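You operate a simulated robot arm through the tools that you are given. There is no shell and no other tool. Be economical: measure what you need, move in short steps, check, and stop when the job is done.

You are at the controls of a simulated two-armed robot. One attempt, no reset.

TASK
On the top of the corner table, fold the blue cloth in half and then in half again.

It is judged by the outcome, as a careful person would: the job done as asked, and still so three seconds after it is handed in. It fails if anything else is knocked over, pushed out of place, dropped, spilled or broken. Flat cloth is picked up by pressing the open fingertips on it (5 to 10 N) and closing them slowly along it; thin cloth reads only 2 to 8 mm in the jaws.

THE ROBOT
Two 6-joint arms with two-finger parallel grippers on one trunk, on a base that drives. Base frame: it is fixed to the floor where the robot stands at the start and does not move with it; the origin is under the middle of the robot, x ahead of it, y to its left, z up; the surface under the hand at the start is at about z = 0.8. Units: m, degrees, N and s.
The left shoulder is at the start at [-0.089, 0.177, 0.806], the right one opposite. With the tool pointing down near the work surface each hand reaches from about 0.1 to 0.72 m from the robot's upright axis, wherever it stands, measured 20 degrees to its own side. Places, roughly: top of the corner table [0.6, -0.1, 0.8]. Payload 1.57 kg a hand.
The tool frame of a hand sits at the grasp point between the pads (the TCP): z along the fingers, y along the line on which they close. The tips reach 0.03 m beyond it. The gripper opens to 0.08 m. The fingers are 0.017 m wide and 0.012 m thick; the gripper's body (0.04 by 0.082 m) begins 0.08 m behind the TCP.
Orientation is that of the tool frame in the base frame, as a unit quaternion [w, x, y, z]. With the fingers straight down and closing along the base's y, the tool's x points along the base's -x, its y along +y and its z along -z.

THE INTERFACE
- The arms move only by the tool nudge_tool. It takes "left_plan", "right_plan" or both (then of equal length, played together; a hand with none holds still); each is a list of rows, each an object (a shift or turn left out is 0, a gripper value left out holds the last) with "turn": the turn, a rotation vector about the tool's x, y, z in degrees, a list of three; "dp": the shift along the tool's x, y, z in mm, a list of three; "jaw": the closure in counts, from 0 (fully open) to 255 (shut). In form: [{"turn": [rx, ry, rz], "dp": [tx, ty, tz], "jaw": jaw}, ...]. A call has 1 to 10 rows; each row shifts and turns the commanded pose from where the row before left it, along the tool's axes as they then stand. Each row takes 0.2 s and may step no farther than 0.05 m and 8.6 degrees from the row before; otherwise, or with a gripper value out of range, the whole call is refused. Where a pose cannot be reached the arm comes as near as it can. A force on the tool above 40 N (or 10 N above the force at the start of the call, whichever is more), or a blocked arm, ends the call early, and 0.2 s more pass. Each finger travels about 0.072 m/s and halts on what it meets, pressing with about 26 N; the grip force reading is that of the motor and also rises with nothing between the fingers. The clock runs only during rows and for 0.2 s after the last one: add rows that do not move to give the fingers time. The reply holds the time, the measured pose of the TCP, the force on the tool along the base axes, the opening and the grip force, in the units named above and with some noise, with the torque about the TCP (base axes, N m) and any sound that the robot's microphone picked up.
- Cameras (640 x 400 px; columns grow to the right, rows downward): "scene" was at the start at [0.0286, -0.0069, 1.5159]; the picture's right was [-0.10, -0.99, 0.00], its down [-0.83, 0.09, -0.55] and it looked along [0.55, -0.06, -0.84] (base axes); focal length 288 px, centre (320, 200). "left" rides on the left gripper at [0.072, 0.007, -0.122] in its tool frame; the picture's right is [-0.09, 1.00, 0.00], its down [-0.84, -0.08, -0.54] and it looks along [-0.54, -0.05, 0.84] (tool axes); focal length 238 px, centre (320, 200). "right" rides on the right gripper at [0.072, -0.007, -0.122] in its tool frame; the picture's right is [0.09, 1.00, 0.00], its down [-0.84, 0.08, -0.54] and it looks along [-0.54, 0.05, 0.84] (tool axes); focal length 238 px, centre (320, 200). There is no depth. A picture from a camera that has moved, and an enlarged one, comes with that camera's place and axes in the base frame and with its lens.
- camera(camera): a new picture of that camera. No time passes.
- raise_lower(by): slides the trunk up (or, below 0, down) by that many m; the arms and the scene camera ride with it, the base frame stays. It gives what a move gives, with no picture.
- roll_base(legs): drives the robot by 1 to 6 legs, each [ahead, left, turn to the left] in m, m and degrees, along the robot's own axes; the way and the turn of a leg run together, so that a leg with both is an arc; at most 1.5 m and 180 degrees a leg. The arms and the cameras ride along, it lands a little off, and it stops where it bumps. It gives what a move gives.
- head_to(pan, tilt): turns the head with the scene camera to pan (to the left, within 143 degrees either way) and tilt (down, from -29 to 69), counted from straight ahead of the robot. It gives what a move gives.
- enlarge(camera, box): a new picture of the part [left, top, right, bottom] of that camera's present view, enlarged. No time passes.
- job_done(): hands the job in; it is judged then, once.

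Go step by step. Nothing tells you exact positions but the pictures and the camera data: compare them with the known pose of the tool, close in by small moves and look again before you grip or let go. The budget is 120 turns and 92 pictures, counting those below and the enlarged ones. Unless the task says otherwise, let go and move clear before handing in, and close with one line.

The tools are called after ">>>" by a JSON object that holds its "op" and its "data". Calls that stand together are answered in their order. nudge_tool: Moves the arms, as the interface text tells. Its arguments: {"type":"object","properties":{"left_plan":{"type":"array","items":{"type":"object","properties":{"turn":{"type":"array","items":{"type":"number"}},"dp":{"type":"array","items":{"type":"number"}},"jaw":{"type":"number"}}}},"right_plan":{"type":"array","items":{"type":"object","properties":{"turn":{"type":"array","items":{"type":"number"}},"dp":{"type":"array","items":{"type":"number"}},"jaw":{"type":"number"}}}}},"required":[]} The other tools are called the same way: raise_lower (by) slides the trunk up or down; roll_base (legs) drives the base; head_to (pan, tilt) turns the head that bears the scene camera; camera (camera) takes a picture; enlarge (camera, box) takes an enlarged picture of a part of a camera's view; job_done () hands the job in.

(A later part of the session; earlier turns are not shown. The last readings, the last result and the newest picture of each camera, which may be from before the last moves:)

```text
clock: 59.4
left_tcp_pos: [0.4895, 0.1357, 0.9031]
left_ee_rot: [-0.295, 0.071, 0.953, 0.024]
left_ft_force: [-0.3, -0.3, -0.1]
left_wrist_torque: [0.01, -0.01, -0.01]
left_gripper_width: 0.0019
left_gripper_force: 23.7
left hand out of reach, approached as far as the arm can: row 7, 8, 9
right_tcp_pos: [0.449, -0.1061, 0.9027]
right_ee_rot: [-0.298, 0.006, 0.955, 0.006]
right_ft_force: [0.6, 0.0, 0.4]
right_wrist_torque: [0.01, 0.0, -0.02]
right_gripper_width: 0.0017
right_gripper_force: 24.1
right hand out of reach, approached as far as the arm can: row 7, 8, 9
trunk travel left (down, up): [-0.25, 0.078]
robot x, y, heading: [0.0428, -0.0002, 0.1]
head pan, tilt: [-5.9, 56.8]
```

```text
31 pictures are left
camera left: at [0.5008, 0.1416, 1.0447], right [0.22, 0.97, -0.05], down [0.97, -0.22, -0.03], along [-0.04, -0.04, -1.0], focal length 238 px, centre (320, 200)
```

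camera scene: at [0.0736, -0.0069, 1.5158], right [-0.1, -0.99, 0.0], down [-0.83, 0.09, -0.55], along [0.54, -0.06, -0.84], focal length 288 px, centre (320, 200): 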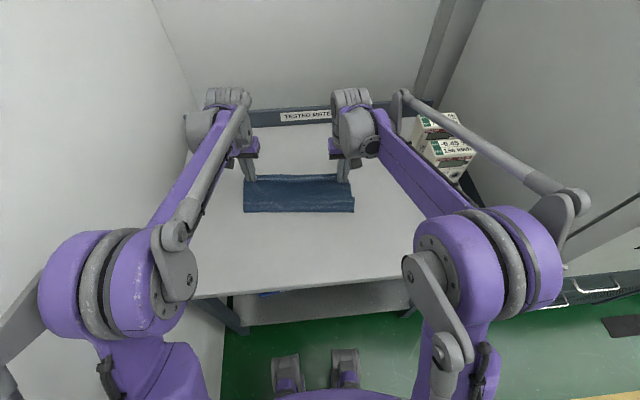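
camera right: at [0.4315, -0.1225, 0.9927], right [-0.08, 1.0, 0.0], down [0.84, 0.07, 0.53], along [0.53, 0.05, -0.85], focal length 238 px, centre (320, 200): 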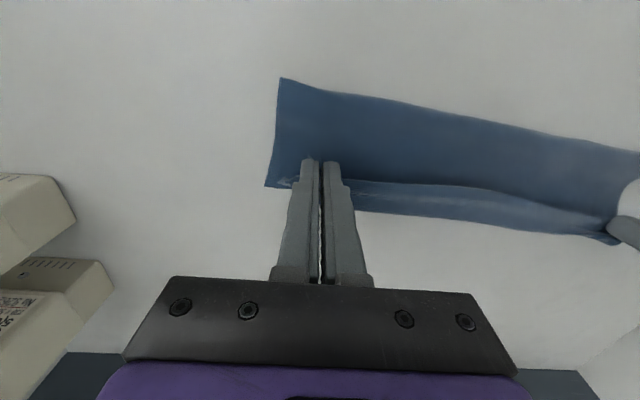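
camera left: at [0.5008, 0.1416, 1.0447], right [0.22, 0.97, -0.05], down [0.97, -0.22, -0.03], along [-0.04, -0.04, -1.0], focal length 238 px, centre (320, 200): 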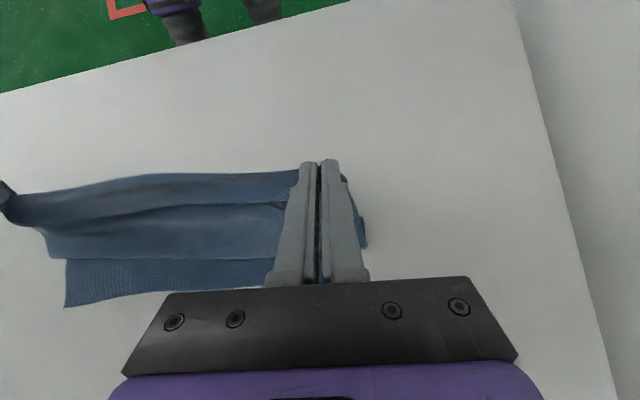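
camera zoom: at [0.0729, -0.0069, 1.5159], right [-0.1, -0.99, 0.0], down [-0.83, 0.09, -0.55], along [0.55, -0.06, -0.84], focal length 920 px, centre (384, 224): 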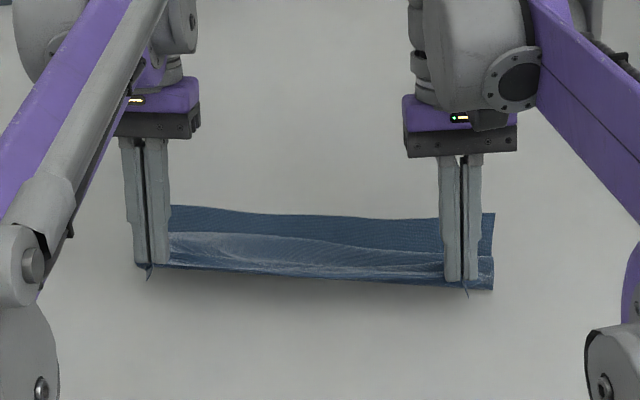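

Tilt is limited to about 35° this way. I instead set the fold line by moving back 4 cm, lean the cloth forward gently, and then look before letting it fall over.

>>> {"op": "nudge_tool", "data": {"left_plan": [{"dp": [13.3, 0, 4.2]}, {"dp": [13.3, 0, 4.2]}, {"dp": [13.3, 0, 4.2]}, {}, {}, {"dp": [-15.3, 0, 0]}, {"dp": [-15.3, 0, 0]}, {"dp": [-15.3, 0, 0]}, {"dp": [-15.3, 0, 0]}, {}], "right_plan": [{"dp": [13.3, 2, 4.2]}, {"dp": [13.3, 2, 4.2]}, {"dp": [13.3, 2, 4.2]}, {}, {}, {"dp": [-15.3, -2, 0]}, {"dp": [-15.3, -2, 0]}, {"dp": [-15.3, -2, 0]}, {"dp": [-15.3, -2, 0]}, {}]}}

>>> {"op": "enlarge", "data": {"camera": "scene", "box": [200, 130, 400, 255]}}

```text
clock: 61.6
left_tcp_pos: [0.4994, 0.1363, 0.8801]
left_ee_rot: [-0.295, 0.071, 0.953, 0.024]
left_ft_force: [0.1, -0.4, 0.5]
left_wrist_torque: [-0.03, 0.01, -0.02]
left_gripper_width: 0.0015
left_gripper_force: 24.0
right_tcp_pos: [0.4586, -0.1086, 0.8803]
right_ee_rot: [-0.298, 0.005, 0.955, 0.005]
right_ft_force: [-0.1, 0.4, 0.1]
right_wrist_torque: [0.04, -0.03, -0.01]
right_gripper_width: 0.0018
right_gripper_force: 23.5
trunk travel left (down, up): [-0.25, 0.078]
robot x, y, heading: [0.0439, 0.0029, -0.1]
head pan, tilt: [-5.9, 56.8]
```

```text
3.20 times, centred on (300, 192) of scene
camera zoom: at [0.0722, -0.0069, 1.5159], right [-0.1, -0.99, 0.0], down [-0.83, 0.09, -0.55], along [0.55, -0.06, -0.84], focal length 920 px, centre (384, 224)
```

zoom: 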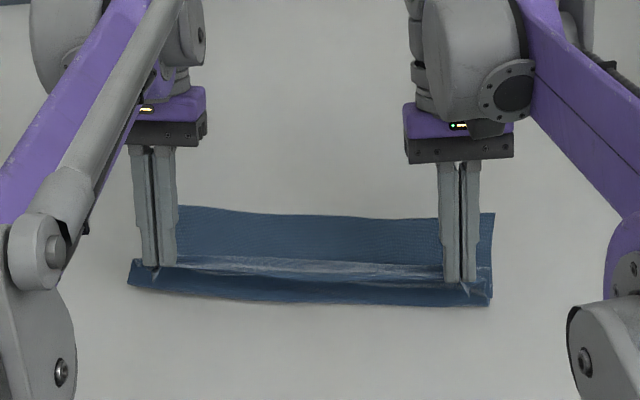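

The cloth still rolls rather than folding over in the middle. I'll lay it out flat again and redo the fold with hands pre-tilted so the grip turns with the cloth; first I carry the edge back toward me.

>>> {"op": "nudge_tool", "data": {"left_plan": [{"dp": [17.9, 0, 12.3]}, {"dp": [17.9, 0, 12.3]}, {"dp": [17.9, 0, 12.3]}, {"dp": [17.9, 0, 12.3]}, {"dp": [17.9, 0, 12.3]}, {"dp": [17.9, 0, 12.3]}, {"turn": [0, -8.5, 0]}, {"turn": [0, -8.5, 0]}, {"turn": [0, -8.5, 0]}, {"turn": [0, -8.5, 0]}], "right_plan": [{"dp": [17.9, 3.4, 12.3]}, {"dp": [17.9, 3.4, 12.3]}, {"dp": [17.9, 3.4, 12.3]}, {"dp": [17.9, 3.4, 12.3]}, {"dp": [17.9, 3.4, 12.3]}, {"dp": [17.9, 3.4, 12.3]}, {"turn": [0, -8.5, 0]}, {"turn": [0, -8.5, 0]}, {"turn": [0, -8.5, 0]}, {"turn": [0, -8.5, 0]}]}}

>>> {"op": "camera", "data": {"camera": "scene"}}

```text
clock: 63.8
left_tcp_pos: [0.3689, 0.1548, 0.883]
left_ee_rot: [-0.001, 0.074, 0.997, 0.002]
left_ft_force: [-0.1, 0.0, -0.4]
left_wrist_torque: [0.01, 0.01, 0.03]
left_gripper_width: 0.0015
left_gripper_force: 23.2
right_tcp_pos: [0.3292, -0.0857, 0.8812]
right_ee_rot: [-0.004, 0.006, 1.0, 0.003]
right_ft_force: [-0.2, 0.0, 0.2]
right_wrist_torque: [-0.03, 0.02, -0.04]
right_gripper_width: 0.0015
right_gripper_force: 23.5
trunk travel left (down, up): [-0.25, 0.078]
robot x, y, heading: [0.0451, 0.0014, 0.0]
head pan, tilt: [-5.9, 56.8]
```

```text
29 pictures are left
camera scene: at [0.0707, -0.007, 1.5159], right [-0.1, -0.99, 0.0], down [-0.83, 0.09, -0.55], along [0.55, -0.06, -0.84], focal length 288 px, centre (320, 200)
```

scene: 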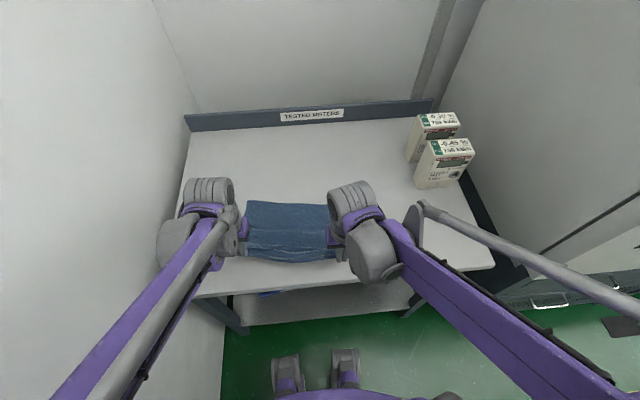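

The cloth is nearly open. I lower the near edge to the table and open the fingers while touching it, which spreads the pinched corners flat, then move away.

>>> {"op": "nudge_tool", "data": {"left_plan": [{"dp": [5, 0, 15]}, {"dp": [5, 0, 15]}, {"dp": [0, 0, 15]}, {"dp": [0, 0, 4]}, {"jaw": 220}, {"jaw": 180}, {"jaw": 140}, {"dp": [0, 0, -20]}, {"dp": [0, 0, -40]}, {"dp": [0, 0, -40]}], "right_plan": [{"dp": [5, 0, 15]}, {"dp": [5, 0, 15]}, {"dp": [0, 0, 15]}, {"dp": [0, 0, 3]}, {"jaw": 220}, {"jaw": 180}, {"jaw": 140}, {"dp": [0, 0, -20]}, {"dp": [0, 0, -40]}, {"dp": [0, 0, -40]}]}}

>>> {"op": "camera", "data": {"camera": "left"}}

>>> {"op": "camera", "data": {"camera": "right"}}

```text
clock: 66.0
left_tcp_pos: [0.3599, 0.1556, 0.9323]
left_ee_rot: [-0.004, 0.076, 0.997, 0.002]
left_ft_force: [0.3, -1.4, 0.8]
left_wrist_torque: [0.01, -0.01, -0.03]
left_gripper_width: 0.0362
left_gripper_force: 0.1
right_tcp_pos: [0.3197, -0.087, 0.9336]
right_ee_rot: [-0.006, 0.007, 1.0, 0.004]
right_ft_force: [-0.1, 0.6, 0.6]
right_wrist_torque: [-0.03, -0.04, 0.01]
right_gripper_width: 0.036
right_gripper_force: 0.1
trunk travel left (down, up): [-0.25, 0.078]
robot x, y, heading: [0.0429, 0.0017, 0.1]
head pan, tilt: [-5.9, 56.8]
```

```text
28 pictures are left
camera left: at [0.2922, 0.1724, 1.0549], right [0.24, 0.97, 0.0], down [0.82, -0.2, 0.54], along [0.52, -0.13, -0.84], focal length 238 px, centre (320, 200)
```

left: 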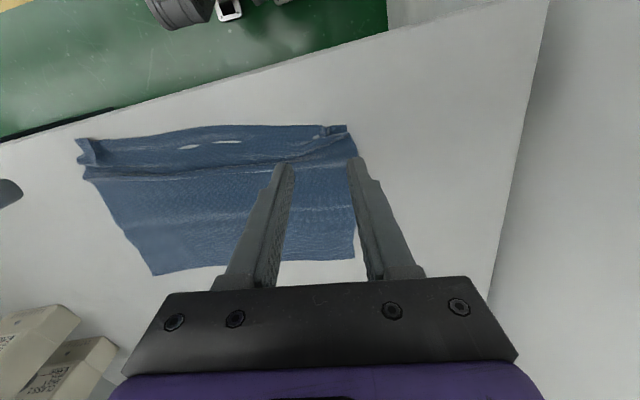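

```text
27 pictures are left
camera right: at [0.2501, -0.0923, 1.0548], right [-0.08, 1.0, 0.01], down [0.84, 0.06, 0.53], along [0.53, 0.05, -0.85], focal length 238 px, centre (320, 200)
```

right: 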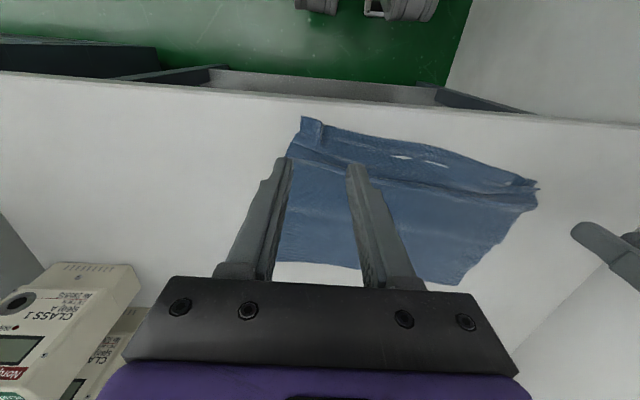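

The cloth is open again, with wrinkles only in its near half. I take the far edge to run from (0.56, 0.16) to (0.525, -0.155), so I'll fold it toward me, gripping with fingers tilted so the grip can turn with the cloth.

>>> {"op": "nudge_tool", "data": {"left_plan": [{"jaw": 170}, {"dp": [-39.9, 2.2, 0]}, {"dp": [-39.9, 2.2, 0]}, {"dp": [-39.9, 2.2, 0]}, {"dp": [-39.9, 2.2, 0]}, {"dp": [-39.9, 2.2, 0]}, {"turn": [0, 7.5, 0]}, {"turn": [0, 7.5, 0]}, {"turn": [0, 7.5, 0]}, {"turn": [0, 7.5, 0]}], "right_plan": [{"turn": [0, 0, 7], "jaw": 170}, {"dp": [-42.2, -4.1, 0]}, {"dp": [-42.2, -4.1, 0]}, {"dp": [-42.2, -4.1, 0]}, {"dp": [-42.2, -4.1, 0]}, {"dp": [-42.2, -4.1, 0]}, {"turn": [0, 7.5, 0]}, {"turn": [0, 7.5, 0]}, {"turn": [0, 7.5, 0]}, {"turn": [0, 7.5, 0]}]}}

>>> {"op": "camera", "data": {"camera": "left"}}

>>> {"op": "camera", "data": {"camera": "right"}}

```text
clock: 68.2
left_tcp_pos: [0.5617, 0.1374, 0.9309]
left_ee_rot: [-0.262, 0.071, 0.962, 0.021]
left_ft_force: [0.1, 0.5, -0.8]
left_wrist_torque: [0.01, 0.01, 0.02]
left_gripper_width: 0.0266
left_gripper_force: 0.0
right_tcp_pos: [0.527, -0.1356, 0.9301]
right_ee_rot: [-0.266, 0.066, 0.962, 0.022]
right_ft_force: [0.5, 0.2, -0.2]
right_wrist_torque: [0.03, 0.01, -0.06]
right_gripper_width: 0.0266
right_gripper_force: 0.1
trunk travel left (down, up): [-0.25, 0.078]
robot x, y, heading: [0.044, -0.0005, 0.2]
head pan, tilt: [-5.9, 56.8]
```

```text
26 pictures are left
camera left: at [0.5631, 0.1435, 1.0717], right [0.23, 0.97, -0.04], down [0.97, -0.23, 0.04], along [0.03, -0.05, -1.0], focal length 238 px, centre (320, 200)
```

left: 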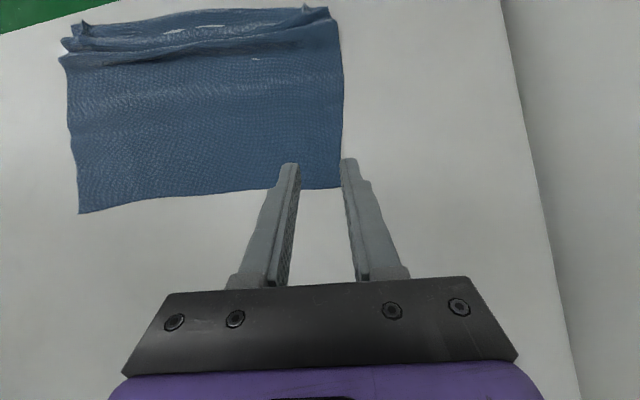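

```text
25 pictures are left
camera right: at [0.5286, -0.1421, 1.0697], right [0.06, 1.0, 0.05], down [1.0, -0.06, 0.04], along [0.04, 0.05, -1.0], focal length 238 px, centre (320, 200)
```

right: 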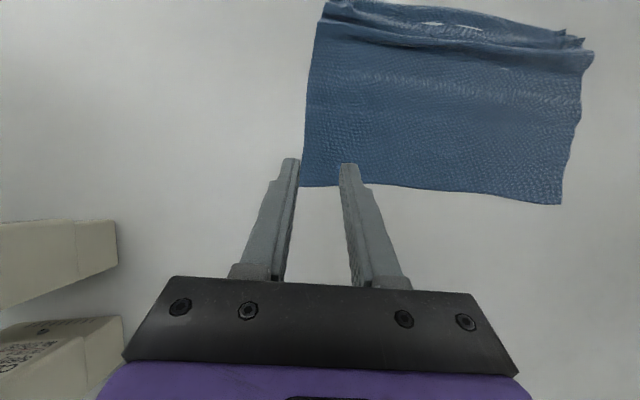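

>>> {"op": "nudge_tool", "data": {"left_plan": [{"dp": [-10.6, -3, 18.4]}, {"dp": [-10.6, 0, 18.4]}, {"dp": [-10.6, 0, 18.4]}, {"dp": [-10.6, 0, 18.4]}, {"dp": [-4, 0, 6.9]}, {}], "right_plan": [{"dp": [-10.6, 5, 18.4]}, {"dp": [-10.6, 6, 18.4]}, {"dp": [-10.6, 0, 18.4]}, {"dp": [-10.6, 0, 18.4]}, {"dp": [-4, 0, 6.9]}, {}]}}

```text
clock: 69.6
left_tcp_pos: [0.5581, 0.1365, 0.8379]
left_ee_rot: [-0.262, 0.072, 0.962, 0.021]
left_ft_force: [-1.0, -0.2, 1.0]
left_wrist_torque: [-0.03, -0.05, -0.01]
left_gripper_width: 0.0265
left_gripper_force: 0.1
right_tcp_pos: [0.5261, -0.1236, 0.836]
right_ee_rot: [-0.264, 0.066, 0.962, 0.021]
right_ft_force: [0.3, -0.6, 0.1]
right_wrist_torque: [0.03, -0.02, 0.01]
right_gripper_width: 0.0265
right_gripper_force: 0.0
trunk travel left (down, up): [-0.25, 0.078]
robot x, y, heading: [0.042, 0.0011, 0.3]
head pan, tilt: [-5.9, 56.8]
```

>>> {"op": "nudge_tool", "data": {"left_plan": [{"dp": [-1, 0, 1.73]}, {"dp": [-1, 0, 1.73]}, {"dp": [-0.5, 0, 0.87]}, {}], "right_plan": [{"dp": [-1, 0, 1.73]}, {"dp": [-1, 0, 1.73]}, {}, {}]}}

>>> {"op": "enlarge", "data": {"camera": "left", "box": [240, 100, 400, 230]}}

>>> {"op": "enlarge", "data": {"camera": "right", "box": [240, 100, 400, 230]}}

```text
clock: 70.6
left_tcp_pos: [0.5588, 0.1347, 0.8313]
left_ee_rot: [-0.262, 0.072, 0.962, 0.021]
left_ft_force: [0.3, 0.2, 0.6]
left_wrist_torque: [0.01, 0.02, 0.01]
left_gripper_width: 0.0267
left_gripper_force: 0.0
right_tcp_pos: [0.5269, -0.1245, 0.8322]
right_ee_rot: [-0.264, 0.064, 0.962, 0.021]
right_ft_force: [0.1, 0.8, 0.0]
right_wrist_torque: [0.04, 0.01, -0.01]
right_gripper_width: 0.0266
right_gripper_force: 0.0
trunk travel left (down, up): [-0.25, 0.078]
robot x, y, heading: [0.0448, -0.0001, -0.0]
head pan, tilt: [-5.9, 56.8]
```

```text
3.08 times, centred on (320, 165) of left
camera zoom: at [0.5607, 0.1409, 0.9741], right [0.23, 0.97, -0.04], down [0.97, -0.23, 0.04], along [0.03, -0.05, -1.0], focal length 733 px, centre (320, 308)
```

zoom: 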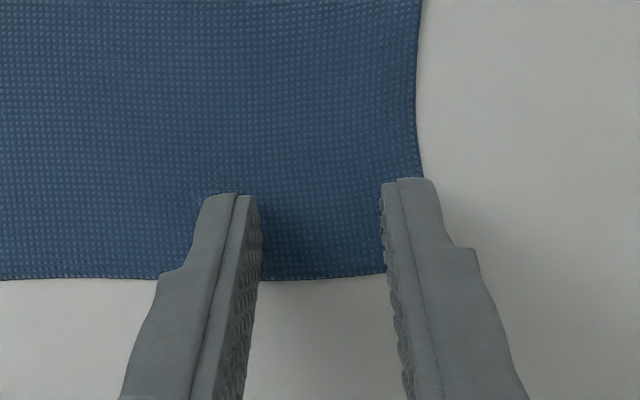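

```text
3.08 times, centred on (320, 165) of right
camera zoom: at [0.527, -0.13, 0.9732], right [0.06, 1.0, 0.05], down [1.0, -0.06, 0.04], along [0.04, 0.05, -1.0], focal length 733 px, centre (320, 308)
```

zoom: 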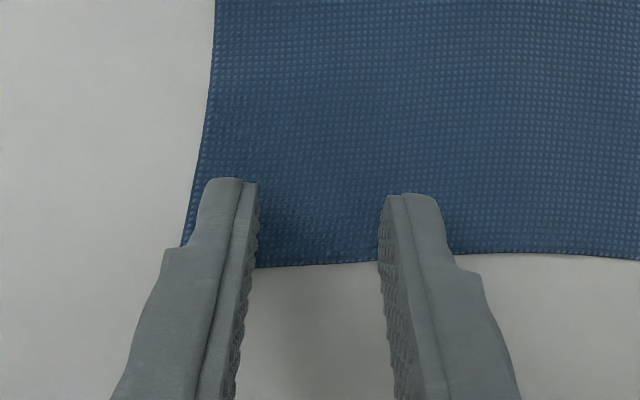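

Both grippers straddle the far corners well. I press down gently now.

>>> {"op": "nudge_tool", "data": {"left_plan": [{"dp": [-0.4, 0, 0.7]}, {"dp": [-0.2, 0, 0.35]}, {}], "right_plan": [{"dp": [-0.5, 0, 0.87]}, {"dp": [-0.3, 0, 0.5]}, {}]}}

```text
clock: 71.4
left_tcp_pos: [0.5587, 0.1362, 0.832]
left_ee_rot: [-0.261, 0.072, 0.962, 0.021]
left_ft_force: [-0.8, -0.1, 0.4]
left_wrist_torque: [-0.01, -0.02, 0.04]
left_gripper_width: 0.027
left_gripper_force: 0.1
right_tcp_pos: [0.5273, -0.1228, 0.8301]
right_ee_rot: [-0.264, 0.065, 0.962, 0.021]
right_ft_force: [-0.6, 0.0, 0.2]
right_wrist_torque: [-0.01, 0.01, 0.0]
right_gripper_width: 0.0266
right_gripper_force: 0.0
trunk travel left (down, up): [-0.25, 0.078]
robot x, y, heading: [0.0472, -0.0004, 0.3]
head pan, tilt: [-5.9, 56.8]
```

>>> {"op": "nudge_tool", "data": {"left_plan": [{"dp": [-0.3, 0, 0.5]}, {"dp": [-0.2, 0, 0.35]}, {}], "right_plan": [{"dp": [-0.3, 0, 0.5]}, {"dp": [-0.2, 0, 0.35]}, {}]}}

```text
clock: 72.2
left_tcp_pos: [0.5587, 0.1349, 0.8314]
left_ee_rot: [-0.261, 0.071, 0.962, 0.021]
left_ft_force: [2.6, 0.5, 9.5]
left_wrist_torque: [0.0, -0.01, 0.01]
left_gripper_width: 0.0265
left_gripper_force: 0.0
right_tcp_pos: [0.5264, -0.122, 0.8322]
right_ee_rot: [-0.264, 0.065, 0.962, 0.021]
right_ft_force: [0.9, 0.4, 5.2]
right_wrist_torque: [-0.05, 0.01, 0.02]
right_gripper_width: 0.0267
right_gripper_force: 0.1
trunk travel left (down, up): [-0.25, 0.078]
robot x, y, heading: [0.0455, -0.0041, -0.1]
head pan, tilt: [-5.9, 56.8]
```

Forces are 9.5 N and 5 N, so I close both slowly.

>>> {"op": "nudge_tool", "data": {"left_plan": [{"jaw": 178}, {"jaw": 186}, {"jaw": 194}, {"jaw": 202}, {"jaw": 211}, {"jaw": 220}, {"jaw": 230}, {"jaw": 242}, {"jaw": 255}, {}], "right_plan": [{"jaw": 178, "dp": [0, 0, 0.1]}, {"jaw": 186}, {"jaw": 194}, {"jaw": 202}, {"jaw": 211}, {"jaw": 220}, {"jaw": 230}, {"jaw": 242}, {"jaw": 255}, {}]}}

>>> {"op": "camera", "data": {"camera": "left"}}

>>> {"op": "camera", "data": {"camera": "right"}}

```text
clock: 74.4
left_tcp_pos: [0.5578, 0.135, 0.8305]
left_ee_rot: [-0.261, 0.071, 0.963, 0.021]
left_ft_force: [-1.0, -2.6, 9.1]
left_wrist_torque: [-0.05, 0.13, 0.03]
left_gripper_width: 0.0019
left_gripper_force: 23.5
right_tcp_pos: [0.5263, -0.1236, 0.8307]
right_ee_rot: [-0.264, 0.065, 0.962, 0.021]
right_ft_force: [0.8, 0.9, 10.7]
right_wrist_torque: [-0.01, 0.08, 0.0]
right_gripper_width: 0.0001
right_gripper_force: 21.3
trunk travel left (down, up): [-0.25, 0.078]
robot x, y, heading: [0.0437, -0.001, 0.1]
head pan, tilt: [-5.9, 56.8]
```

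```text
22 pictures are left
camera left: at [0.5595, 0.1406, 0.9728], right [0.23, 0.97, -0.04], down [0.97, -0.23, 0.05], along [0.03, -0.05, -1.0], focal length 238 px, centre (320, 200)
```

left: 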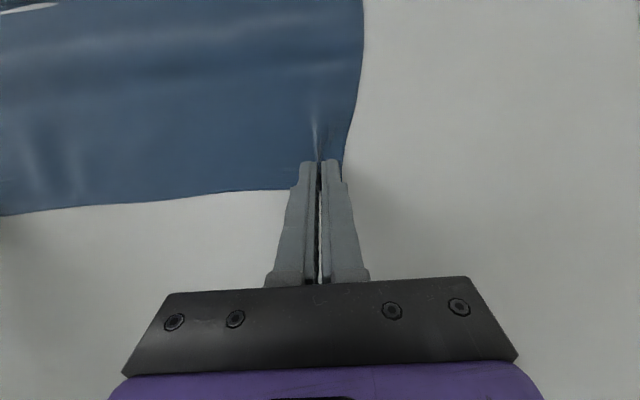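

```text
21 pictures are left
camera right: at [0.5261, -0.1303, 0.9716], right [0.06, 1.0, 0.05], down [1.0, -0.06, 0.04], along [0.04, 0.05, -1.0], focal length 238 px, centre (320, 200)
```

right: 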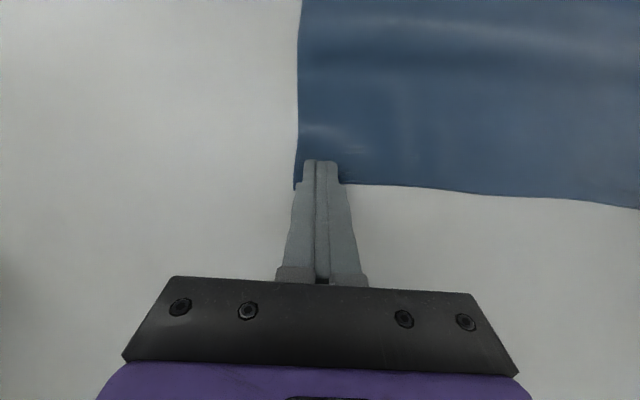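

The left has its corner; the right slipped. I reopen the right, shift 3 mm further onto the cloth and press again.

>>> {"op": "nudge_tool", "data": {"right_plan": [{"dp": [1, 0, -1.73], "jaw": 200}, {"dp": [2.6, 1.5, 1.5], "jaw": 165}, {}, {"dp": [-1, 0, 1.73]}, {}]}}

```text
clock: 75.6
left_tcp_pos: [0.5579, 0.1358, 0.8309]
left_ee_rot: [-0.26, 0.071, 0.963, 0.022]
left_ft_force: [-2.3, -2.8, 11.4]
left_wrist_torque: [-0.02, 0.13, 0.03]
left_gripper_width: 0.0018
left_gripper_force: 23.9
right_tcp_pos: [0.5236, -0.1211, 0.831]
right_ee_rot: [-0.263, 0.065, 0.962, 0.021]
right_ft_force: [1.0, -1.8, 8.5]
right_wrist_torque: [-0.07, 0.06, 0.02]
right_gripper_width: 0.0282
right_gripper_force: 0.0
trunk travel left (down, up): [-0.25, 0.078]
robot x, y, heading: [0.047, -0.0004, 0.3]
head pan, tilt: [-5.9, 56.8]
```

>>> {"op": "nudge_tool", "data": {"right_plan": [{"jaw": 172}, {"jaw": 180}, {"jaw": 188}, {"jaw": 196}, {"jaw": 205}, {"jaw": 214}, {"jaw": 224}, {"jaw": 238}, {"jaw": 255}, {}]}}

```text
clock: 77.8
left_tcp_pos: [0.558, 0.1336, 0.8319]
left_ee_rot: [-0.261, 0.07, 0.963, 0.021]
left_ft_force: [-0.3, -4.0, 10.0]
left_wrist_torque: [-0.1, 0.1, 0.02]
left_gripper_width: 0.0017
left_gripper_force: 22.9
right_tcp_pos: [0.5229, -0.1219, 0.8305]
right_ee_rot: [-0.264, 0.065, 0.962, 0.021]
right_ft_force: [0.0, 0.4, 12.8]
right_wrist_torque: [0.04, 0.11, -0.01]
right_gripper_width: 0.0018
right_gripper_force: 24.0
trunk travel left (down, up): [-0.25, 0.078]
robot x, y, heading: [0.0421, 0.0004, -0.3]
head pan, tilt: [-5.9, 56.8]
```

Both far corners are held. I first pull the edge gently 2 cm away to draw out the wrinkles, and check.

>>> {"op": "nudge_tool", "data": {"left_plan": [{"dp": [2, 0, -3.5]}, {"dp": [-4.3, 0, -2.5]}, {"dp": [-4.3, 0, -2.5]}, {"dp": [-4.3, 0, -2.5]}, {"dp": [-4.3, 0, -2.5]}, {}], "right_plan": [{"dp": [2, 0, -3.5]}, {"dp": [-4.3, 0, -2.5]}, {"dp": [-4.3, 0, -2.5]}, {"dp": [-4.3, 0, -2.5]}, {"dp": [-4.3, 0, -2.5]}, {}]}}

>>> {"op": "camera", "data": {"camera": "scene"}}

```text
clock: 79.2
left_tcp_pos: [0.5782, 0.1317, 0.8341]
left_ee_rot: [-0.261, 0.072, 0.962, 0.021]
left_ft_force: [-0.9, -1.2, 0.8]
left_wrist_torque: [-0.07, 0.02, 0.07]
left_gripper_width: 0.0018
left_gripper_force: 23.5
right_tcp_pos: [0.544, -0.1242, 0.8345]
right_ee_rot: [-0.265, 0.064, 0.962, 0.021]
right_ft_force: [0.2, 2.6, -0.7]
right_wrist_torque: [0.06, -0.06, -0.01]
right_gripper_width: 0.0017
right_gripper_force: 23.5
trunk travel left (down, up): [-0.25, 0.078]
robot x, y, heading: [0.0444, 0.002, -0.0]
head pan, tilt: [-5.9, 56.8]
```

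```text
20 pictures are left
camera scene: at [0.0727, -0.0069, 1.5159], right [-0.1, -0.99, 0.0], down [-0.83, 0.09, -0.55], along [0.55, -0.06, -0.84], focal length 288 px, centre (320, 200)
```

scene: 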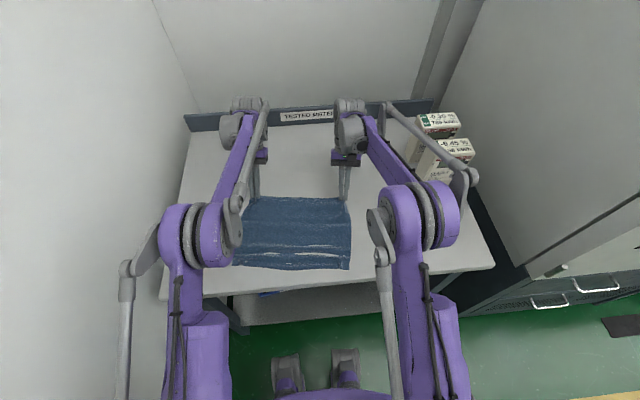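

The wrinkles drew out and the near edge stayed put; depth is now about 0.22 m with the middle near x 0.47 (left) and 0.43 (right). I start the tight arc toward me, turning the hands as they go.

>>> {"op": "nudge_tool", "data": {"left_plan": [{"dp": [8.8, 0, -9.9]}, {"dp": [8.8, 0, -9.9]}, {"dp": [14.7, 0, -7.5], "turn": [0, -5, 0]}, {"dp": [14.7, 0, -7.5], "turn": [0, -5, 0]}, {"dp": [17.3, 0, -5.7], "turn": [0, -5, 0]}, {"dp": [17.3, 0, -5.7], "turn": [0, -5, 0]}, {}], "right_plan": [{"dp": [8.8, 0, -9.9]}, {"dp": [8.8, 0, -9.9]}, {"dp": [14.7, 0, -7.5], "turn": [0, -5, 0]}, {"dp": [14.7, 0, -7.5], "turn": [0, -5, 0]}, {"dp": [17.3, 0, -5.7], "turn": [0, -5, 0]}, {"dp": [17.3, 0, -5.7], "turn": [0, -5, 0]}, {}]}}

>>> {"op": "roll_base", "data": {"legs": [[-0.06, 0, 0]]}}

>>> {"op": "camera", "data": {"camera": "scene"}}

```text
clock: 80.8
left_tcp_pos: [0.5274, 0.1395, 0.9084]
left_ee_rot: [-0.09, 0.074, 0.993, 0.009]
left_ft_force: [0.0, -1.4, -0.2]
left_wrist_torque: [-0.03, 0.02, 0.0]
left_gripper_width: 0.0016
left_gripper_force: 23.2
right_tcp_pos: [0.4916, -0.117, 0.908]
right_ee_rot: [-0.093, 0.067, 0.993, 0.01]
right_ft_force: [0.0, 1.6, 0.3]
right_wrist_torque: [0.06, 0.0, 0.03]
right_gripper_width: 0.0019
right_gripper_force: 23.5
trunk travel left (down, up): [-0.25, 0.078]
robot x, y, heading: [0.0461, 0.0006, 0.2]
head pan, tilt: [-5.9, 56.8]
```

```text
clock: 81.8
left_tcp_pos: [0.4665, 0.1402, 0.9101]
left_ee_rot: [-0.09, 0.074, 0.993, 0.008]
left_ft_force: [-0.6, -1.3, -0.5]
left_wrist_torque: [-0.07, -0.02, -0.01]
left_gripper_width: 0.0018
left_gripper_force: 23.4
right_tcp_pos: [0.4308, -0.1166, 0.9088]
right_ee_rot: [-0.093, 0.067, 0.993, 0.01]
right_ft_force: [-0.6, 3.0, 0.8]
right_wrist_torque: [0.09, -0.04, -0.05]
right_gripper_width: 0.0019
right_gripper_force: 23.6
trunk travel left (down, up): [-0.25, 0.078]
robot x, y, heading: [-0.0133, 0.0039, 0.3]
head pan, tilt: [-5.9, 56.8]
```

```text
19 pictures are left
camera scene: at [0.0124, -0.0069, 1.5159], right [-0.1, -0.99, 0.0], down [-0.83, 0.08, -0.55], along [0.55, -0.06, -0.84], focal length 288 px, centre (320, 200)
```

scene: 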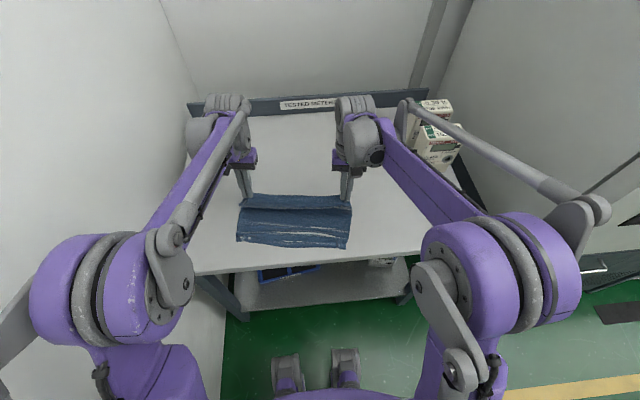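

The near edge hasn't moved and the cloth stands up over the fold line. I carry on down toward the near edge, turning further.

>>> {"op": "nudge_tool", "data": {"left_plan": [{"dp": [15, 0, 1.3], "turn": [0, -5, 0]}, {"dp": [15, 0, 1.3], "turn": [0, -5, 0]}, {"dp": [12.8, 0, 1.9], "turn": [0, -5, 0]}, {"dp": [12.8, 0, 1.9], "turn": [0, -5, 0]}, {"dp": [13.7, 0, 3.5], "turn": [0, -5, 0]}, {"dp": [13.7, 0, 3.5], "turn": [0, -5, 0]}, {"dp": [14.9, 0, 3.3], "turn": [0, -5, 0]}, {"dp": [14.9, 0, 3.3], "turn": [0, -5, 0]}, {}], "right_plan": [{"dp": [15, 0, 1.3], "turn": [0, -5, 0]}, {"dp": [15, 0, 1.3], "turn": [0, -5, 0]}, {"dp": [12.8, 0, 1.9], "turn": [0, -5, 0]}, {"dp": [12.8, 0, 1.9], "turn": [0, -5, 0]}, {"dp": [13.7, 0, 3.5], "turn": [0, -5, 0]}, {"dp": [13.7, 0, 3.5], "turn": [0, -5, 0]}, {"dp": [14.9, 0, 3.3], "turn": [0, -5, 0]}, {"dp": [14.9, 0, 3.3], "turn": [0, -5, 0]}, {}]}}

>>> {"op": "enlarge", "data": {"camera": "scene", "box": [200, 160, 400, 285]}}

```text
clock: 83.8
left_tcp_pos: [0.3624, 0.1556, 0.8747]
left_ee_rot: [0.254, 0.072, 0.964, -0.018]
left_ft_force: [-1.1, -2.0, 0.1]
left_wrist_torque: [-0.05, 0.05, -0.05]
left_gripper_width: 0.0021
left_gripper_force: 23.2
right_tcp_pos: [0.3273, -0.1024, 0.8781]
right_ee_rot: [0.252, 0.067, 0.965, -0.015]
right_ft_force: [0.7, 2.3, 0.1]
right_wrist_torque: [0.04, 0.0, 0.08]
right_gripper_width: 0.0019
right_gripper_force: 23.7
trunk travel left (down, up): [-0.25, 0.078]
robot x, y, heading: [-0.0167, 0.0014, -0.1]
head pan, tilt: [-5.9, 56.8]
```

```text
3.20 times, centred on (300, 222) of scene
camera zoom: at [0.0141, -0.0069, 1.5159], right [-0.1, -0.99, 0.0], down [-0.83, 0.08, -0.55], along [0.54, -0.06, -0.84], focal length 920 px, centre (384, 128)
```

zoom: 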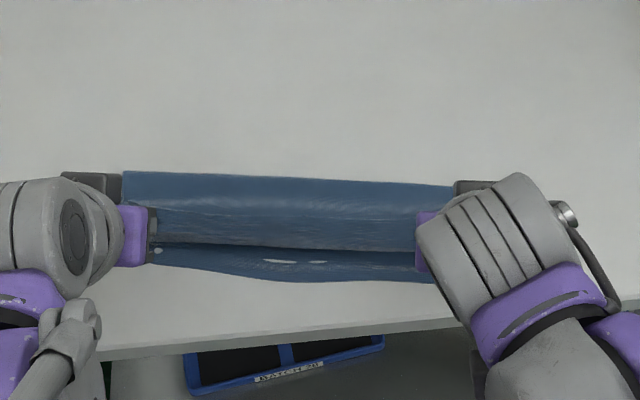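

The fold now sits in the middle and the edge comes down over the near edge. I do the last stretch with the last turn.

>>> {"op": "nudge_tool", "data": {"left_plan": [{"dp": [14.2, 0, 1], "turn": [0, -5, 0]}, {"dp": [14.2, 0, 1], "turn": [0, -5, 0]}, {"dp": [14.2, 0, 1], "turn": [0, -5, 0]}, {"dp": [12, 0, 1], "turn": [0, -5, 0]}, {}], "right_plan": [{"dp": [14.2, 0, 2], "turn": [0, -5, 0]}, {"dp": [14.2, 0, 2], "turn": [0, -5, 0]}, {"dp": [14.2, 0, 2], "turn": [0, -5, 0]}, {"dp": [12, 0, 2], "turn": [0, -5, 0]}, {}]}}

>>> {"op": "enlarge", "data": {"camera": "scene", "box": [200, 160, 400, 285]}}

```text
clock: 85.0
left_tcp_pos: [0.321, 0.1618, 0.8403]
left_ee_rot: [0.419, 0.069, 0.905, -0.03]
left_ft_force: [-0.8, -3.7, -0.6]
left_wrist_torque: [-0.04, 0.0, -0.06]
left_gripper_width: 0.0018
left_gripper_force: 23.6
right_tcp_pos: [0.2877, -0.0962, 0.8382]
right_ee_rot: [0.417, 0.063, 0.907, -0.025]
right_ft_force: [-0.4, 3.2, 0.5]
right_wrist_torque: [0.04, 0.0, 0.12]
right_gripper_width: 0.0019
right_gripper_force: 23.7
trunk travel left (down, up): [-0.25, 0.078]
robot x, y, heading: [-0.0157, -0.0005, 0.0]
head pan, tilt: [-5.9, 56.8]
```

```text
3.20 times, centred on (300, 222) of scene
camera zoom: at [0.0127, -0.0072, 1.5159], right [-0.1, -0.99, 0.0], down [-0.83, 0.08, -0.55], along [0.55, -0.06, -0.84], focal length 920 px, centre (384, 128)
```

zoom: 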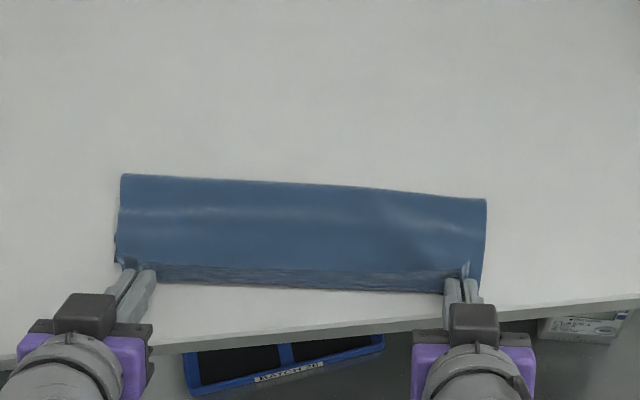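

That looks right: the upper edge lies on the near edge. I open and back the fingers out along their own direction.

>>> {"op": "nudge_tool", "data": {"left_plan": [{"dp": [-2, 0, 2.5]}, {"jaw": 230}, {"jaw": 205}, {"jaw": 180}, {}, {"dp": [0, 0, -12]}, {"dp": [0, 0, -20]}, {"dp": [0, 0, -30]}, {"dp": [0, 0, -30]}], "right_plan": [{"dp": [-2, 0, 2.5]}, {"jaw": 230}, {"jaw": 205}, {"jaw": 180}, {}, {"dp": [0, 0, -12]}, {"dp": [0, 0, -20]}, {"dp": [0, 0, -30]}, {"dp": [0, 0, -30]}]}}

>>> {"op": "enlarge", "data": {"camera": "scene", "box": [225, 185, 385, 285]}}

```text
clock: 87.0
left_tcp_pos: [0.2529, 0.1713, 0.9001]
left_ee_rot: [0.419, 0.068, 0.905, -0.029]
left_ft_force: [1.0, -0.4, 0.1]
left_wrist_torque: [0.01, 0.0, 0.01]
left_gripper_width: 0.0235
left_gripper_force: 0.1
right_tcp_pos: [0.2189, -0.0893, 0.8981]
right_ee_rot: [0.417, 0.063, 0.906, -0.025]
right_ft_force: [-0.6, -0.1, 0.0]
right_wrist_torque: [0.01, -0.02, 0.0]
right_gripper_width: 0.0238
right_gripper_force: 0.0
trunk travel left (down, up): [-0.25, 0.078]
robot x, y, heading: [-0.013, -0.0023, -0.1]
head pan, tilt: [-5.9, 56.8]
```

```text
4.00 times, centred on (305, 235) of scene
camera zoom: at [0.0104, -0.0084, 1.5158], right [-0.1, -0.99, 0.0], down [-0.83, 0.09, -0.55], along [0.55, -0.05, -0.84], focal length 1150 px, centre (380, 60)
```

zoom: 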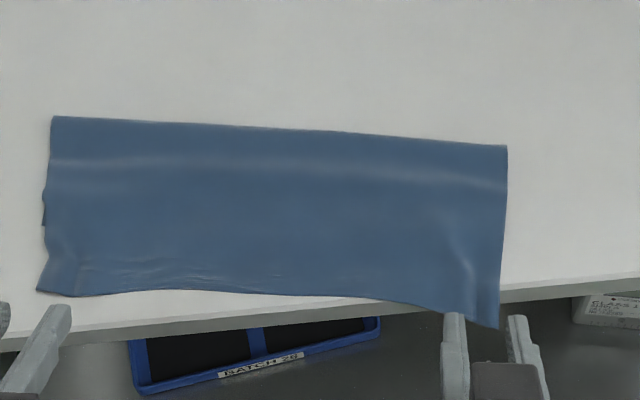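

The first fold is clean now: both edges meet and the flap has opened flat, though its right corner hangs slightly over the table front. I straighten the hands, close them and set them over the cloth to slide it to the table's middle.

>>> {"op": "nudge_tool", "data": {"left_plan": [{"turn": [0, 8.4, 0], "jaw": 255, "dp": [0, 0, -5]}, {"turn": [0, 8.4, 0]}, {"turn": [0, 8.4, 0]}, {"turn": [0, 8.4, 0]}, {"turn": [0, 8.3, 0]}, {"turn": [0, 8.1, 0]}, {"dp": [-32.2, -5.5, 0]}, {"dp": [-32.2, -5.5, 0]}, {"dp": [-32.2, -5.5, 0]}, {"dp": [-32.2, -5.5, 0]}], "right_plan": [{"turn": [0, 8.4, 0], "jaw": 255, "dp": [0, 0, -5]}, {"turn": [0, 8.4, 0]}, {"turn": [0, 8.4, 0]}, {"turn": [0, 8.4, 0]}, {"turn": [0, 8.3, 0]}, {"turn": [0, 8.1, 0]}, {"dp": [-29.7, 6.2, 0]}, {"dp": [-29.7, 6.2, 0]}, {"dp": [-29.7, 6.2, 0]}, {"dp": [-29.7, 6.2, 0]}]}}

>>> {"op": "nudge_tool", "data": {"left_plan": [{"dp": [0, 0, 20]}, {"dp": [0, 0, 20]}, {"dp": [0, 0, 20]}, {"dp": [0, 0, 5]}, {"dp": [0, 0, 3]}, {}], "right_plan": [{"dp": [0, 0, 20]}, {"dp": [0, 0, 20]}, {"dp": [0, 0, 20]}, {"dp": [0, 0, 5]}, {"dp": [0, 0, 3]}, {}]}}

```text
clock: 89.2
left_tcp_pos: [0.3764, 0.1312, 0.9006]
left_ee_rot: [-0.005, 0.075, 0.997, 0.002]
left_ft_force: [1.0, 0.5, 0.1]
left_wrist_torque: [-0.01, 0.02, 0.0]
left_gripper_width: 0.0002
left_gripper_force: 21.5
right_tcp_pos: [0.342, -0.0804, 0.9]
right_ee_rot: [-0.007, 0.068, 0.998, 0.004]
right_ft_force: [0.0, -0.6, 0.4]
right_wrist_torque: [0.03, 0.02, 0.0]
right_gripper_width: 0.0
right_gripper_force: 21.2
trunk travel left (down, up): [-0.25, 0.078]
robot x, y, heading: [-0.0145, 0.0025, -0.1]
head pan, tilt: [-5.9, 56.8]
```

```text
clock: 90.6
left_tcp_pos: [0.3743, 0.131, 0.834]
left_ee_rot: [-0.003, 0.074, 0.997, 0.002]
left_ft_force: [-0.2, -0.1, 0.0]
left_wrist_torque: [-0.01, 0.02, -0.02]
left_gripper_width: 0.0001
left_gripper_force: 21.0
right_tcp_pos: [0.3378, -0.0783, 0.8319]
right_ee_rot: [-0.006, 0.067, 0.998, 0.003]
right_ft_force: [-0.9, 0.5, 2.0]
right_wrist_torque: [-0.01, -0.01, -0.01]
right_gripper_width: 0.0001
right_gripper_force: 21.3
trunk travel left (down, up): [-0.25, 0.078]
robot x, y, heading: [-0.0154, 0.0032, -0.1]
head pan, tilt: [-5.9, 56.8]
```

>>> {"op": "nudge_tool", "data": {"left_plan": [{"dp": [0, 0, 1.0]}, {"dp": [-7, 1, 0.6]}, {"dp": [-15, 2, 0], "turn": [0, 0, -1.1]}, {"dp": [-15, 2, 0], "turn": [0, 0, -1.1]}, {"dp": [-15, 1.5, 0], "turn": [0, 0, -1.1]}, {"dp": [-16, 1, 0], "turn": [0, 0, -1.2]}, {"dp": [-16, 0.5, 0], "turn": [0, 0, -1.2]}, {"dp": [-16, 0, 0], "turn": [0, 0, -1.2]}, {"dp": [-15, 0, 0], "turn": [0, 0, -1.2]}, {"dp": [0, 0, -30]}], "right_plan": [{"dp": [0, 0, 0.5]}, {"dp": [-10, 1, 0.1]}, {"dp": [-20, 2, 0], "turn": [0, 0, -1.0]}, {"dp": [-20, 2, 0], "turn": [0, 0, -1.0]}, {"dp": [-20, 1.5, 0], "turn": [0, 0, -1.0]}, {"dp": [-20, 1, 0], "turn": [0, 0, -1.1]}, {"dp": [-20, 0.5, 0], "turn": [0, 0, -1.1]}, {"dp": [-20, 0, 0], "turn": [0, 0, -1.1]}, {"dp": [-20, 0, 0], "turn": [0, 0, -1.1]}, {"dp": [0, 0, -30]}]}}

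>>> {"op": "camera", "data": {"camera": "scene"}}

```text
clock: 92.8
left_tcp_pos: [0.4896, 0.1278, 0.8625]
left_ee_rot: [-0.003, 0.003, 1.0, 0.002]
left_ft_force: [0.3, -0.1, 0.4]
left_wrist_torque: [0.03, -0.05, -0.01]
left_gripper_width: 0.0
left_gripper_force: 20.6
right_tcp_pos: [0.4884, -0.0849, 0.8589]
right_ee_rot: [-0.004, 0.003, 1.0, 0.005]
right_ft_force: [0.0, -0.1, 0.0]
right_wrist_torque: [0.0, -0.02, 0.0]
right_gripper_width: 0.0
right_gripper_force: 21.0
trunk travel left (down, up): [-0.25, 0.078]
robot x, y, heading: [-0.0137, 0.0014, -0.1]
head pan, tilt: [-5.9, 56.8]
```

```text
15 pictures are left
camera scene: at [0.0113, -0.007, 1.5157], right [-0.1, -0.99, 0.0], down [-0.83, 0.08, -0.55], along [0.55, -0.06, -0.84], focal length 288 px, centre (320, 200)
```

scene: 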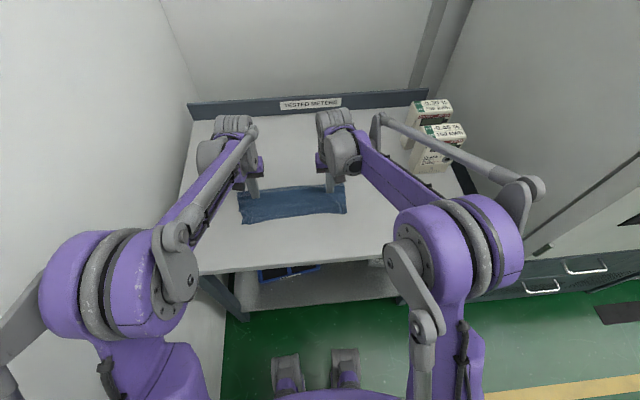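

The cloth is now square to the table at x 0.42–0.53, clear of the edge. For the second fold I'll grip the folded far edge, where both layers are joined, and bring it to the near edge; I move the tilted hands above its corners.

>>> {"op": "nudge_tool", "data": {"left_plan": [{"dp": [0, 0, -30], "jaw": 170}, {"dp": [-22, 11, -10]}, {"dp": [-22, 11, 0]}, {"turn": [0, 7.5, 0]}, {"turn": [0, 7.5, 0]}, {"turn": [0, 7.5, 0]}, {"turn": [0, 7.5, 0]}, {}], "right_plan": [{"dp": [0, 0, -30], "jaw": 170}, {"dp": [-22, -12, -10]}, {"dp": [-21, -13, 0]}, {"turn": [0, 7.5, 0]}, {"turn": [0, 7.5, 0]}, {"turn": [0, 7.5, 0]}, {"turn": [0, 7.5, 0]}, {}]}}

>>> {"op": "camera", "data": {"camera": "left"}}

>>> {"op": "camera", "data": {"camera": "right"}}

```text
clock: 94.6
left_tcp_pos: [0.5341, 0.1503, 0.9013]
left_ee_rot: [-0.262, 0.003, 0.965, 0.003]
left_ft_force: [-0.6, 0.4, -0.5]
left_wrist_torque: [-0.04, -0.04, -0.02]
left_gripper_width: 0.0269
left_gripper_force: 0.1
right_tcp_pos: [0.5322, -0.1099, 0.8997]
right_ee_rot: [-0.265, 0.002, 0.964, 0.006]
right_ft_force: [0.0, -1.0, 0.0]
right_wrist_torque: [-0.01, 0.01, -0.01]
right_gripper_width: 0.0263
right_gripper_force: 0.1
trunk travel left (down, up): [-0.25, 0.078]
robot x, y, heading: [-0.0172, -0.0006, 0.0]
head pan, tilt: [-5.9, 56.8]
```

```text
14 pictures are left
camera left: at [0.5349, 0.1561, 1.0431], right [0.09, 1.0, -0.04], down [1.0, -0.09, 0.04], along [0.04, -0.05, -1.0], focal length 238 px, centre (320, 200)
```

left: 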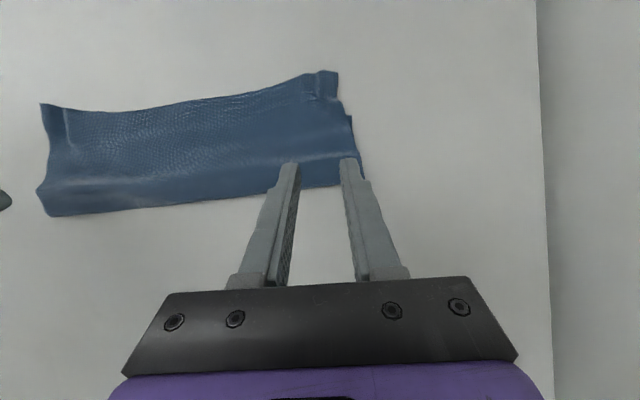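

```text
13 pictures are left
camera right: at [0.5325, -0.1165, 1.0393], right [-0.07, 1.0, 0.06], down [1.0, 0.07, 0.04], along [0.04, 0.06, -1.0], focal length 238 px, centre (320, 200)
```

right: 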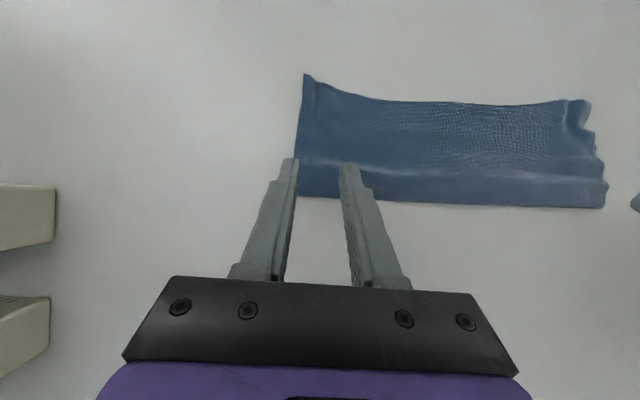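

>>> {"op": "nudge_tool", "data": {"left_plan": [{"dp": [3.5, 0, 2]}, {"dp": [-7.4, 0, 12.8]}, {"dp": [-7.4, 0, 12.8]}, {"dp": [-7.4, 0, 12.8]}, {"dp": [-7.4, 0, 12.8]}, {"dp": [-2.5, 0, 4.3]}, {"dp": [-1, 0, 1.7]}, {}], "right_plan": [{"dp": [-4.3, 9, -2.5]}, {"dp": [-7.4, 0, 12.8]}, {"dp": [-7.4, 0, 12.8]}, {"dp": [-7.4, 0, 12.8]}, {"dp": [-7.4, 0, 12.8]}, {"dp": [-2.5, 0, 4.3]}, {"dp": [-1, 0, 1.7]}, {}]}}

```text
clock: 96.4
left_tcp_pos: [0.5308, 0.1504, 0.834]
left_ee_rot: [-0.263, 0.004, 0.965, 0.003]
left_ft_force: [-0.3, -0.2, -0.1]
left_wrist_torque: [-0.01, -0.02, 0.0]
left_gripper_width: 0.0265
left_gripper_force: 0.1
right_tcp_pos: [0.5362, -0.1008, 0.8329]
right_ee_rot: [-0.265, 0.002, 0.964, 0.006]
right_ft_force: [-0.3, -0.3, 0.5]
right_wrist_torque: [0.01, 0.04, -0.03]
right_gripper_width: 0.0267
right_gripper_force: 0.0
trunk travel left (down, up): [-0.25, 0.078]
robot x, y, heading: [-0.018, 0.0054, -0.0]
head pan, tilt: [-5.9, 56.8]
```

>>> {"op": "nudge_tool", "data": {"left_plan": [{"dp": [-0.6, 0, 1.0]}, {"dp": [-0.3, 0, 0.5]}, {"dp": [-0.2, 0, 0.35]}, {}], "right_plan": [{"dp": [-0.5, 0, 0.8]}, {"dp": [-0.2, 0, 0.35]}, {}, {}]}}

```text
clock: 97.4
left_tcp_pos: [0.5308, 0.1505, 0.8324]
left_ee_rot: [-0.261, 0.003, 0.965, 0.003]
left_ft_force: [0.2, -0.4, -0.4]
left_wrist_torque: [0.0, -0.03, -0.01]
left_gripper_width: 0.0268
left_gripper_force: 0.1
right_tcp_pos: [0.5364, -0.1003, 0.8316]
right_ee_rot: [-0.265, 0.002, 0.964, 0.004]
right_ft_force: [0.2, 0.9, 5.2]
right_wrist_torque: [-0.08, 0.05, 0.01]
right_gripper_width: 0.0261
right_gripper_force: 0.1
trunk travel left (down, up): [-0.25, 0.078]
robot x, y, heading: [-0.0159, 0.0003, -0.2]
head pan, tilt: [-5.9, 56.8]
```

>>> {"op": "nudge_tool", "data": {"left_plan": [{"dp": [-0.4, 0, 0.6]}, {"dp": [-0.2, 0, 0.35]}, {}], "right_plan": [{"dp": [-0.1, 0, 0.15]}, {}, {}]}}

```text
clock: 98.2
left_tcp_pos: [0.5303, 0.1512, 0.8311]
left_ee_rot: [-0.261, 0.004, 0.965, 0.003]
left_ft_force: [-0.2, 0.1, 1.1]
left_wrist_torque: [0.0, 0.02, -0.02]
left_gripper_width: 0.0265
left_gripper_force: 0.1
right_tcp_pos: [0.5366, -0.1002, 0.832]
right_ee_rot: [-0.263, 0.002, 0.965, 0.006]
right_ft_force: [-0.4, 1.1, 9.0]
right_wrist_torque: [-0.17, 0.08, -0.06]
right_gripper_width: 0.0265
right_gripper_force: 0.1
trunk travel left (down, up): [-0.25, 0.078]
robot x, y, heading: [-0.0157, 0.0012, -0.1]
head pan, tilt: [-5.9, 56.8]
```

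>>> {"op": "nudge_tool", "data": {"left_plan": [{"dp": [-0.2, 0, 0.35]}, {"jaw": 178}, {"jaw": 186}, {"jaw": 194}, {"jaw": 203}, {"jaw": 212}, {"jaw": 222}, {"jaw": 236}, {"jaw": 255}, {}], "right_plan": [{"jaw": 170}, {"jaw": 178}, {"jaw": 186}, {"jaw": 194}, {"jaw": 203}, {"jaw": 212}, {"jaw": 222}, {"jaw": 236}, {"jaw": 255}, {}]}}

```text
clock: 100.4
left_tcp_pos: [0.5308, 0.1495, 0.8318]
left_ee_rot: [-0.261, 0.003, 0.965, 0.003]
left_ft_force: [-0.4, -2.7, 0.5]
left_wrist_torque: [-0.09, 0.03, 0.03]
left_gripper_width: 0.0019
left_gripper_force: 23.4
right_tcp_pos: [0.5362, -0.0996, 0.832]
right_ee_rot: [-0.264, 0.002, 0.965, 0.005]
right_ft_force: [-0.7, 3.2, 9.7]
right_wrist_torque: [0.01, 0.11, -0.01]
right_gripper_width: 0.0017
right_gripper_force: 23.7
trunk travel left (down, up): [-0.25, 0.078]
robot x, y, heading: [-0.0146, -0.0009, 0.1]
head pan, tilt: [-5.9, 56.8]
```

Both hands grip the folded edge. I lift it 25 mm and check that both layers come along.

>>> {"op": "nudge_tool", "data": {"left_plan": [{"dp": [6.5, 0, -11]}, {"dp": [7.5, 0, -11]}, {}], "right_plan": [{"dp": [7.5, 0, -11]}, {"dp": [8.5, 0, -11]}, {}]}}

>>> {"op": "enlarge", "data": {"camera": "scene", "box": [220, 140, 380, 240]}}

>>> {"op": "camera", "data": {"camera": "left"}}

```text
clock: 101.2
left_tcp_pos: [0.5299, 0.1509, 0.858]
left_ee_rot: [-0.262, 0.003, 0.965, 0.003]
left_ft_force: [0.6, -3.6, 0.6]
left_wrist_torque: [-0.1, -0.04, 0.06]
left_gripper_width: 0.0016
left_gripper_force: 23.9
right_tcp_pos: [0.5334, -0.0996, 0.8568]
right_ee_rot: [-0.266, 0.002, 0.964, 0.004]
right_ft_force: [0.1, 2.1, 0.2]
right_wrist_torque: [0.06, 0.01, -0.01]
right_gripper_width: 0.0015
right_gripper_force: 23.4
trunk travel left (down, up): [-0.25, 0.078]
robot x, y, heading: [-0.015, 0.0006, 0.1]
head pan, tilt: [-5.9, 56.8]
```

```text
4.00 times, centred on (300, 190) of scene
camera zoom: at [0.0137, -0.0069, 1.5158], right [-0.1, -0.99, 0.0], down [-0.83, 0.08, -0.55], along [0.54, -0.06, -0.84], focal length 1150 px, centre (400, 240)
```

zoom: 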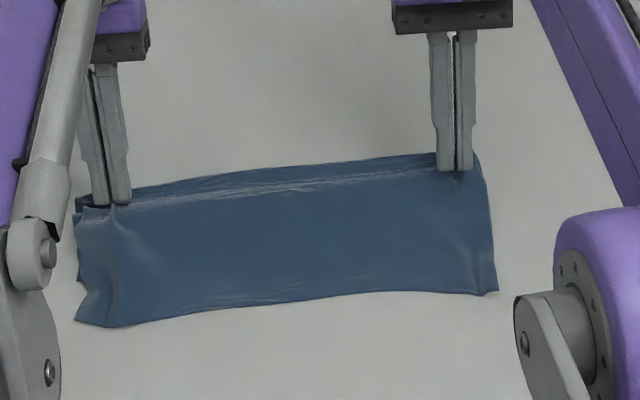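

```text
11 pictures are left
camera left: at [0.5307, 0.1567, 0.9992], right [0.09, 1.0, -0.04], down [1.0, -0.09, 0.04], along [0.04, -0.05, -1.0], focal length 238 px, centre (320, 200)
```

left: 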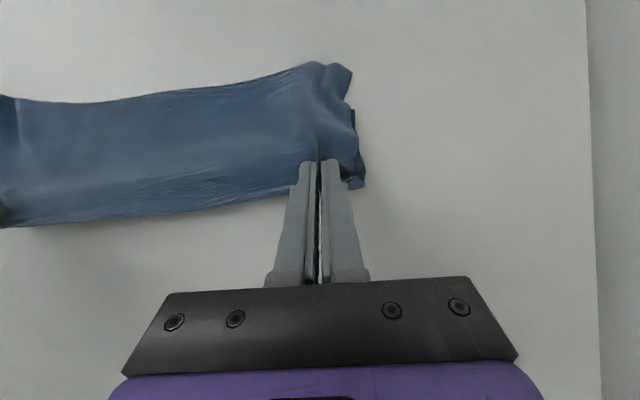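

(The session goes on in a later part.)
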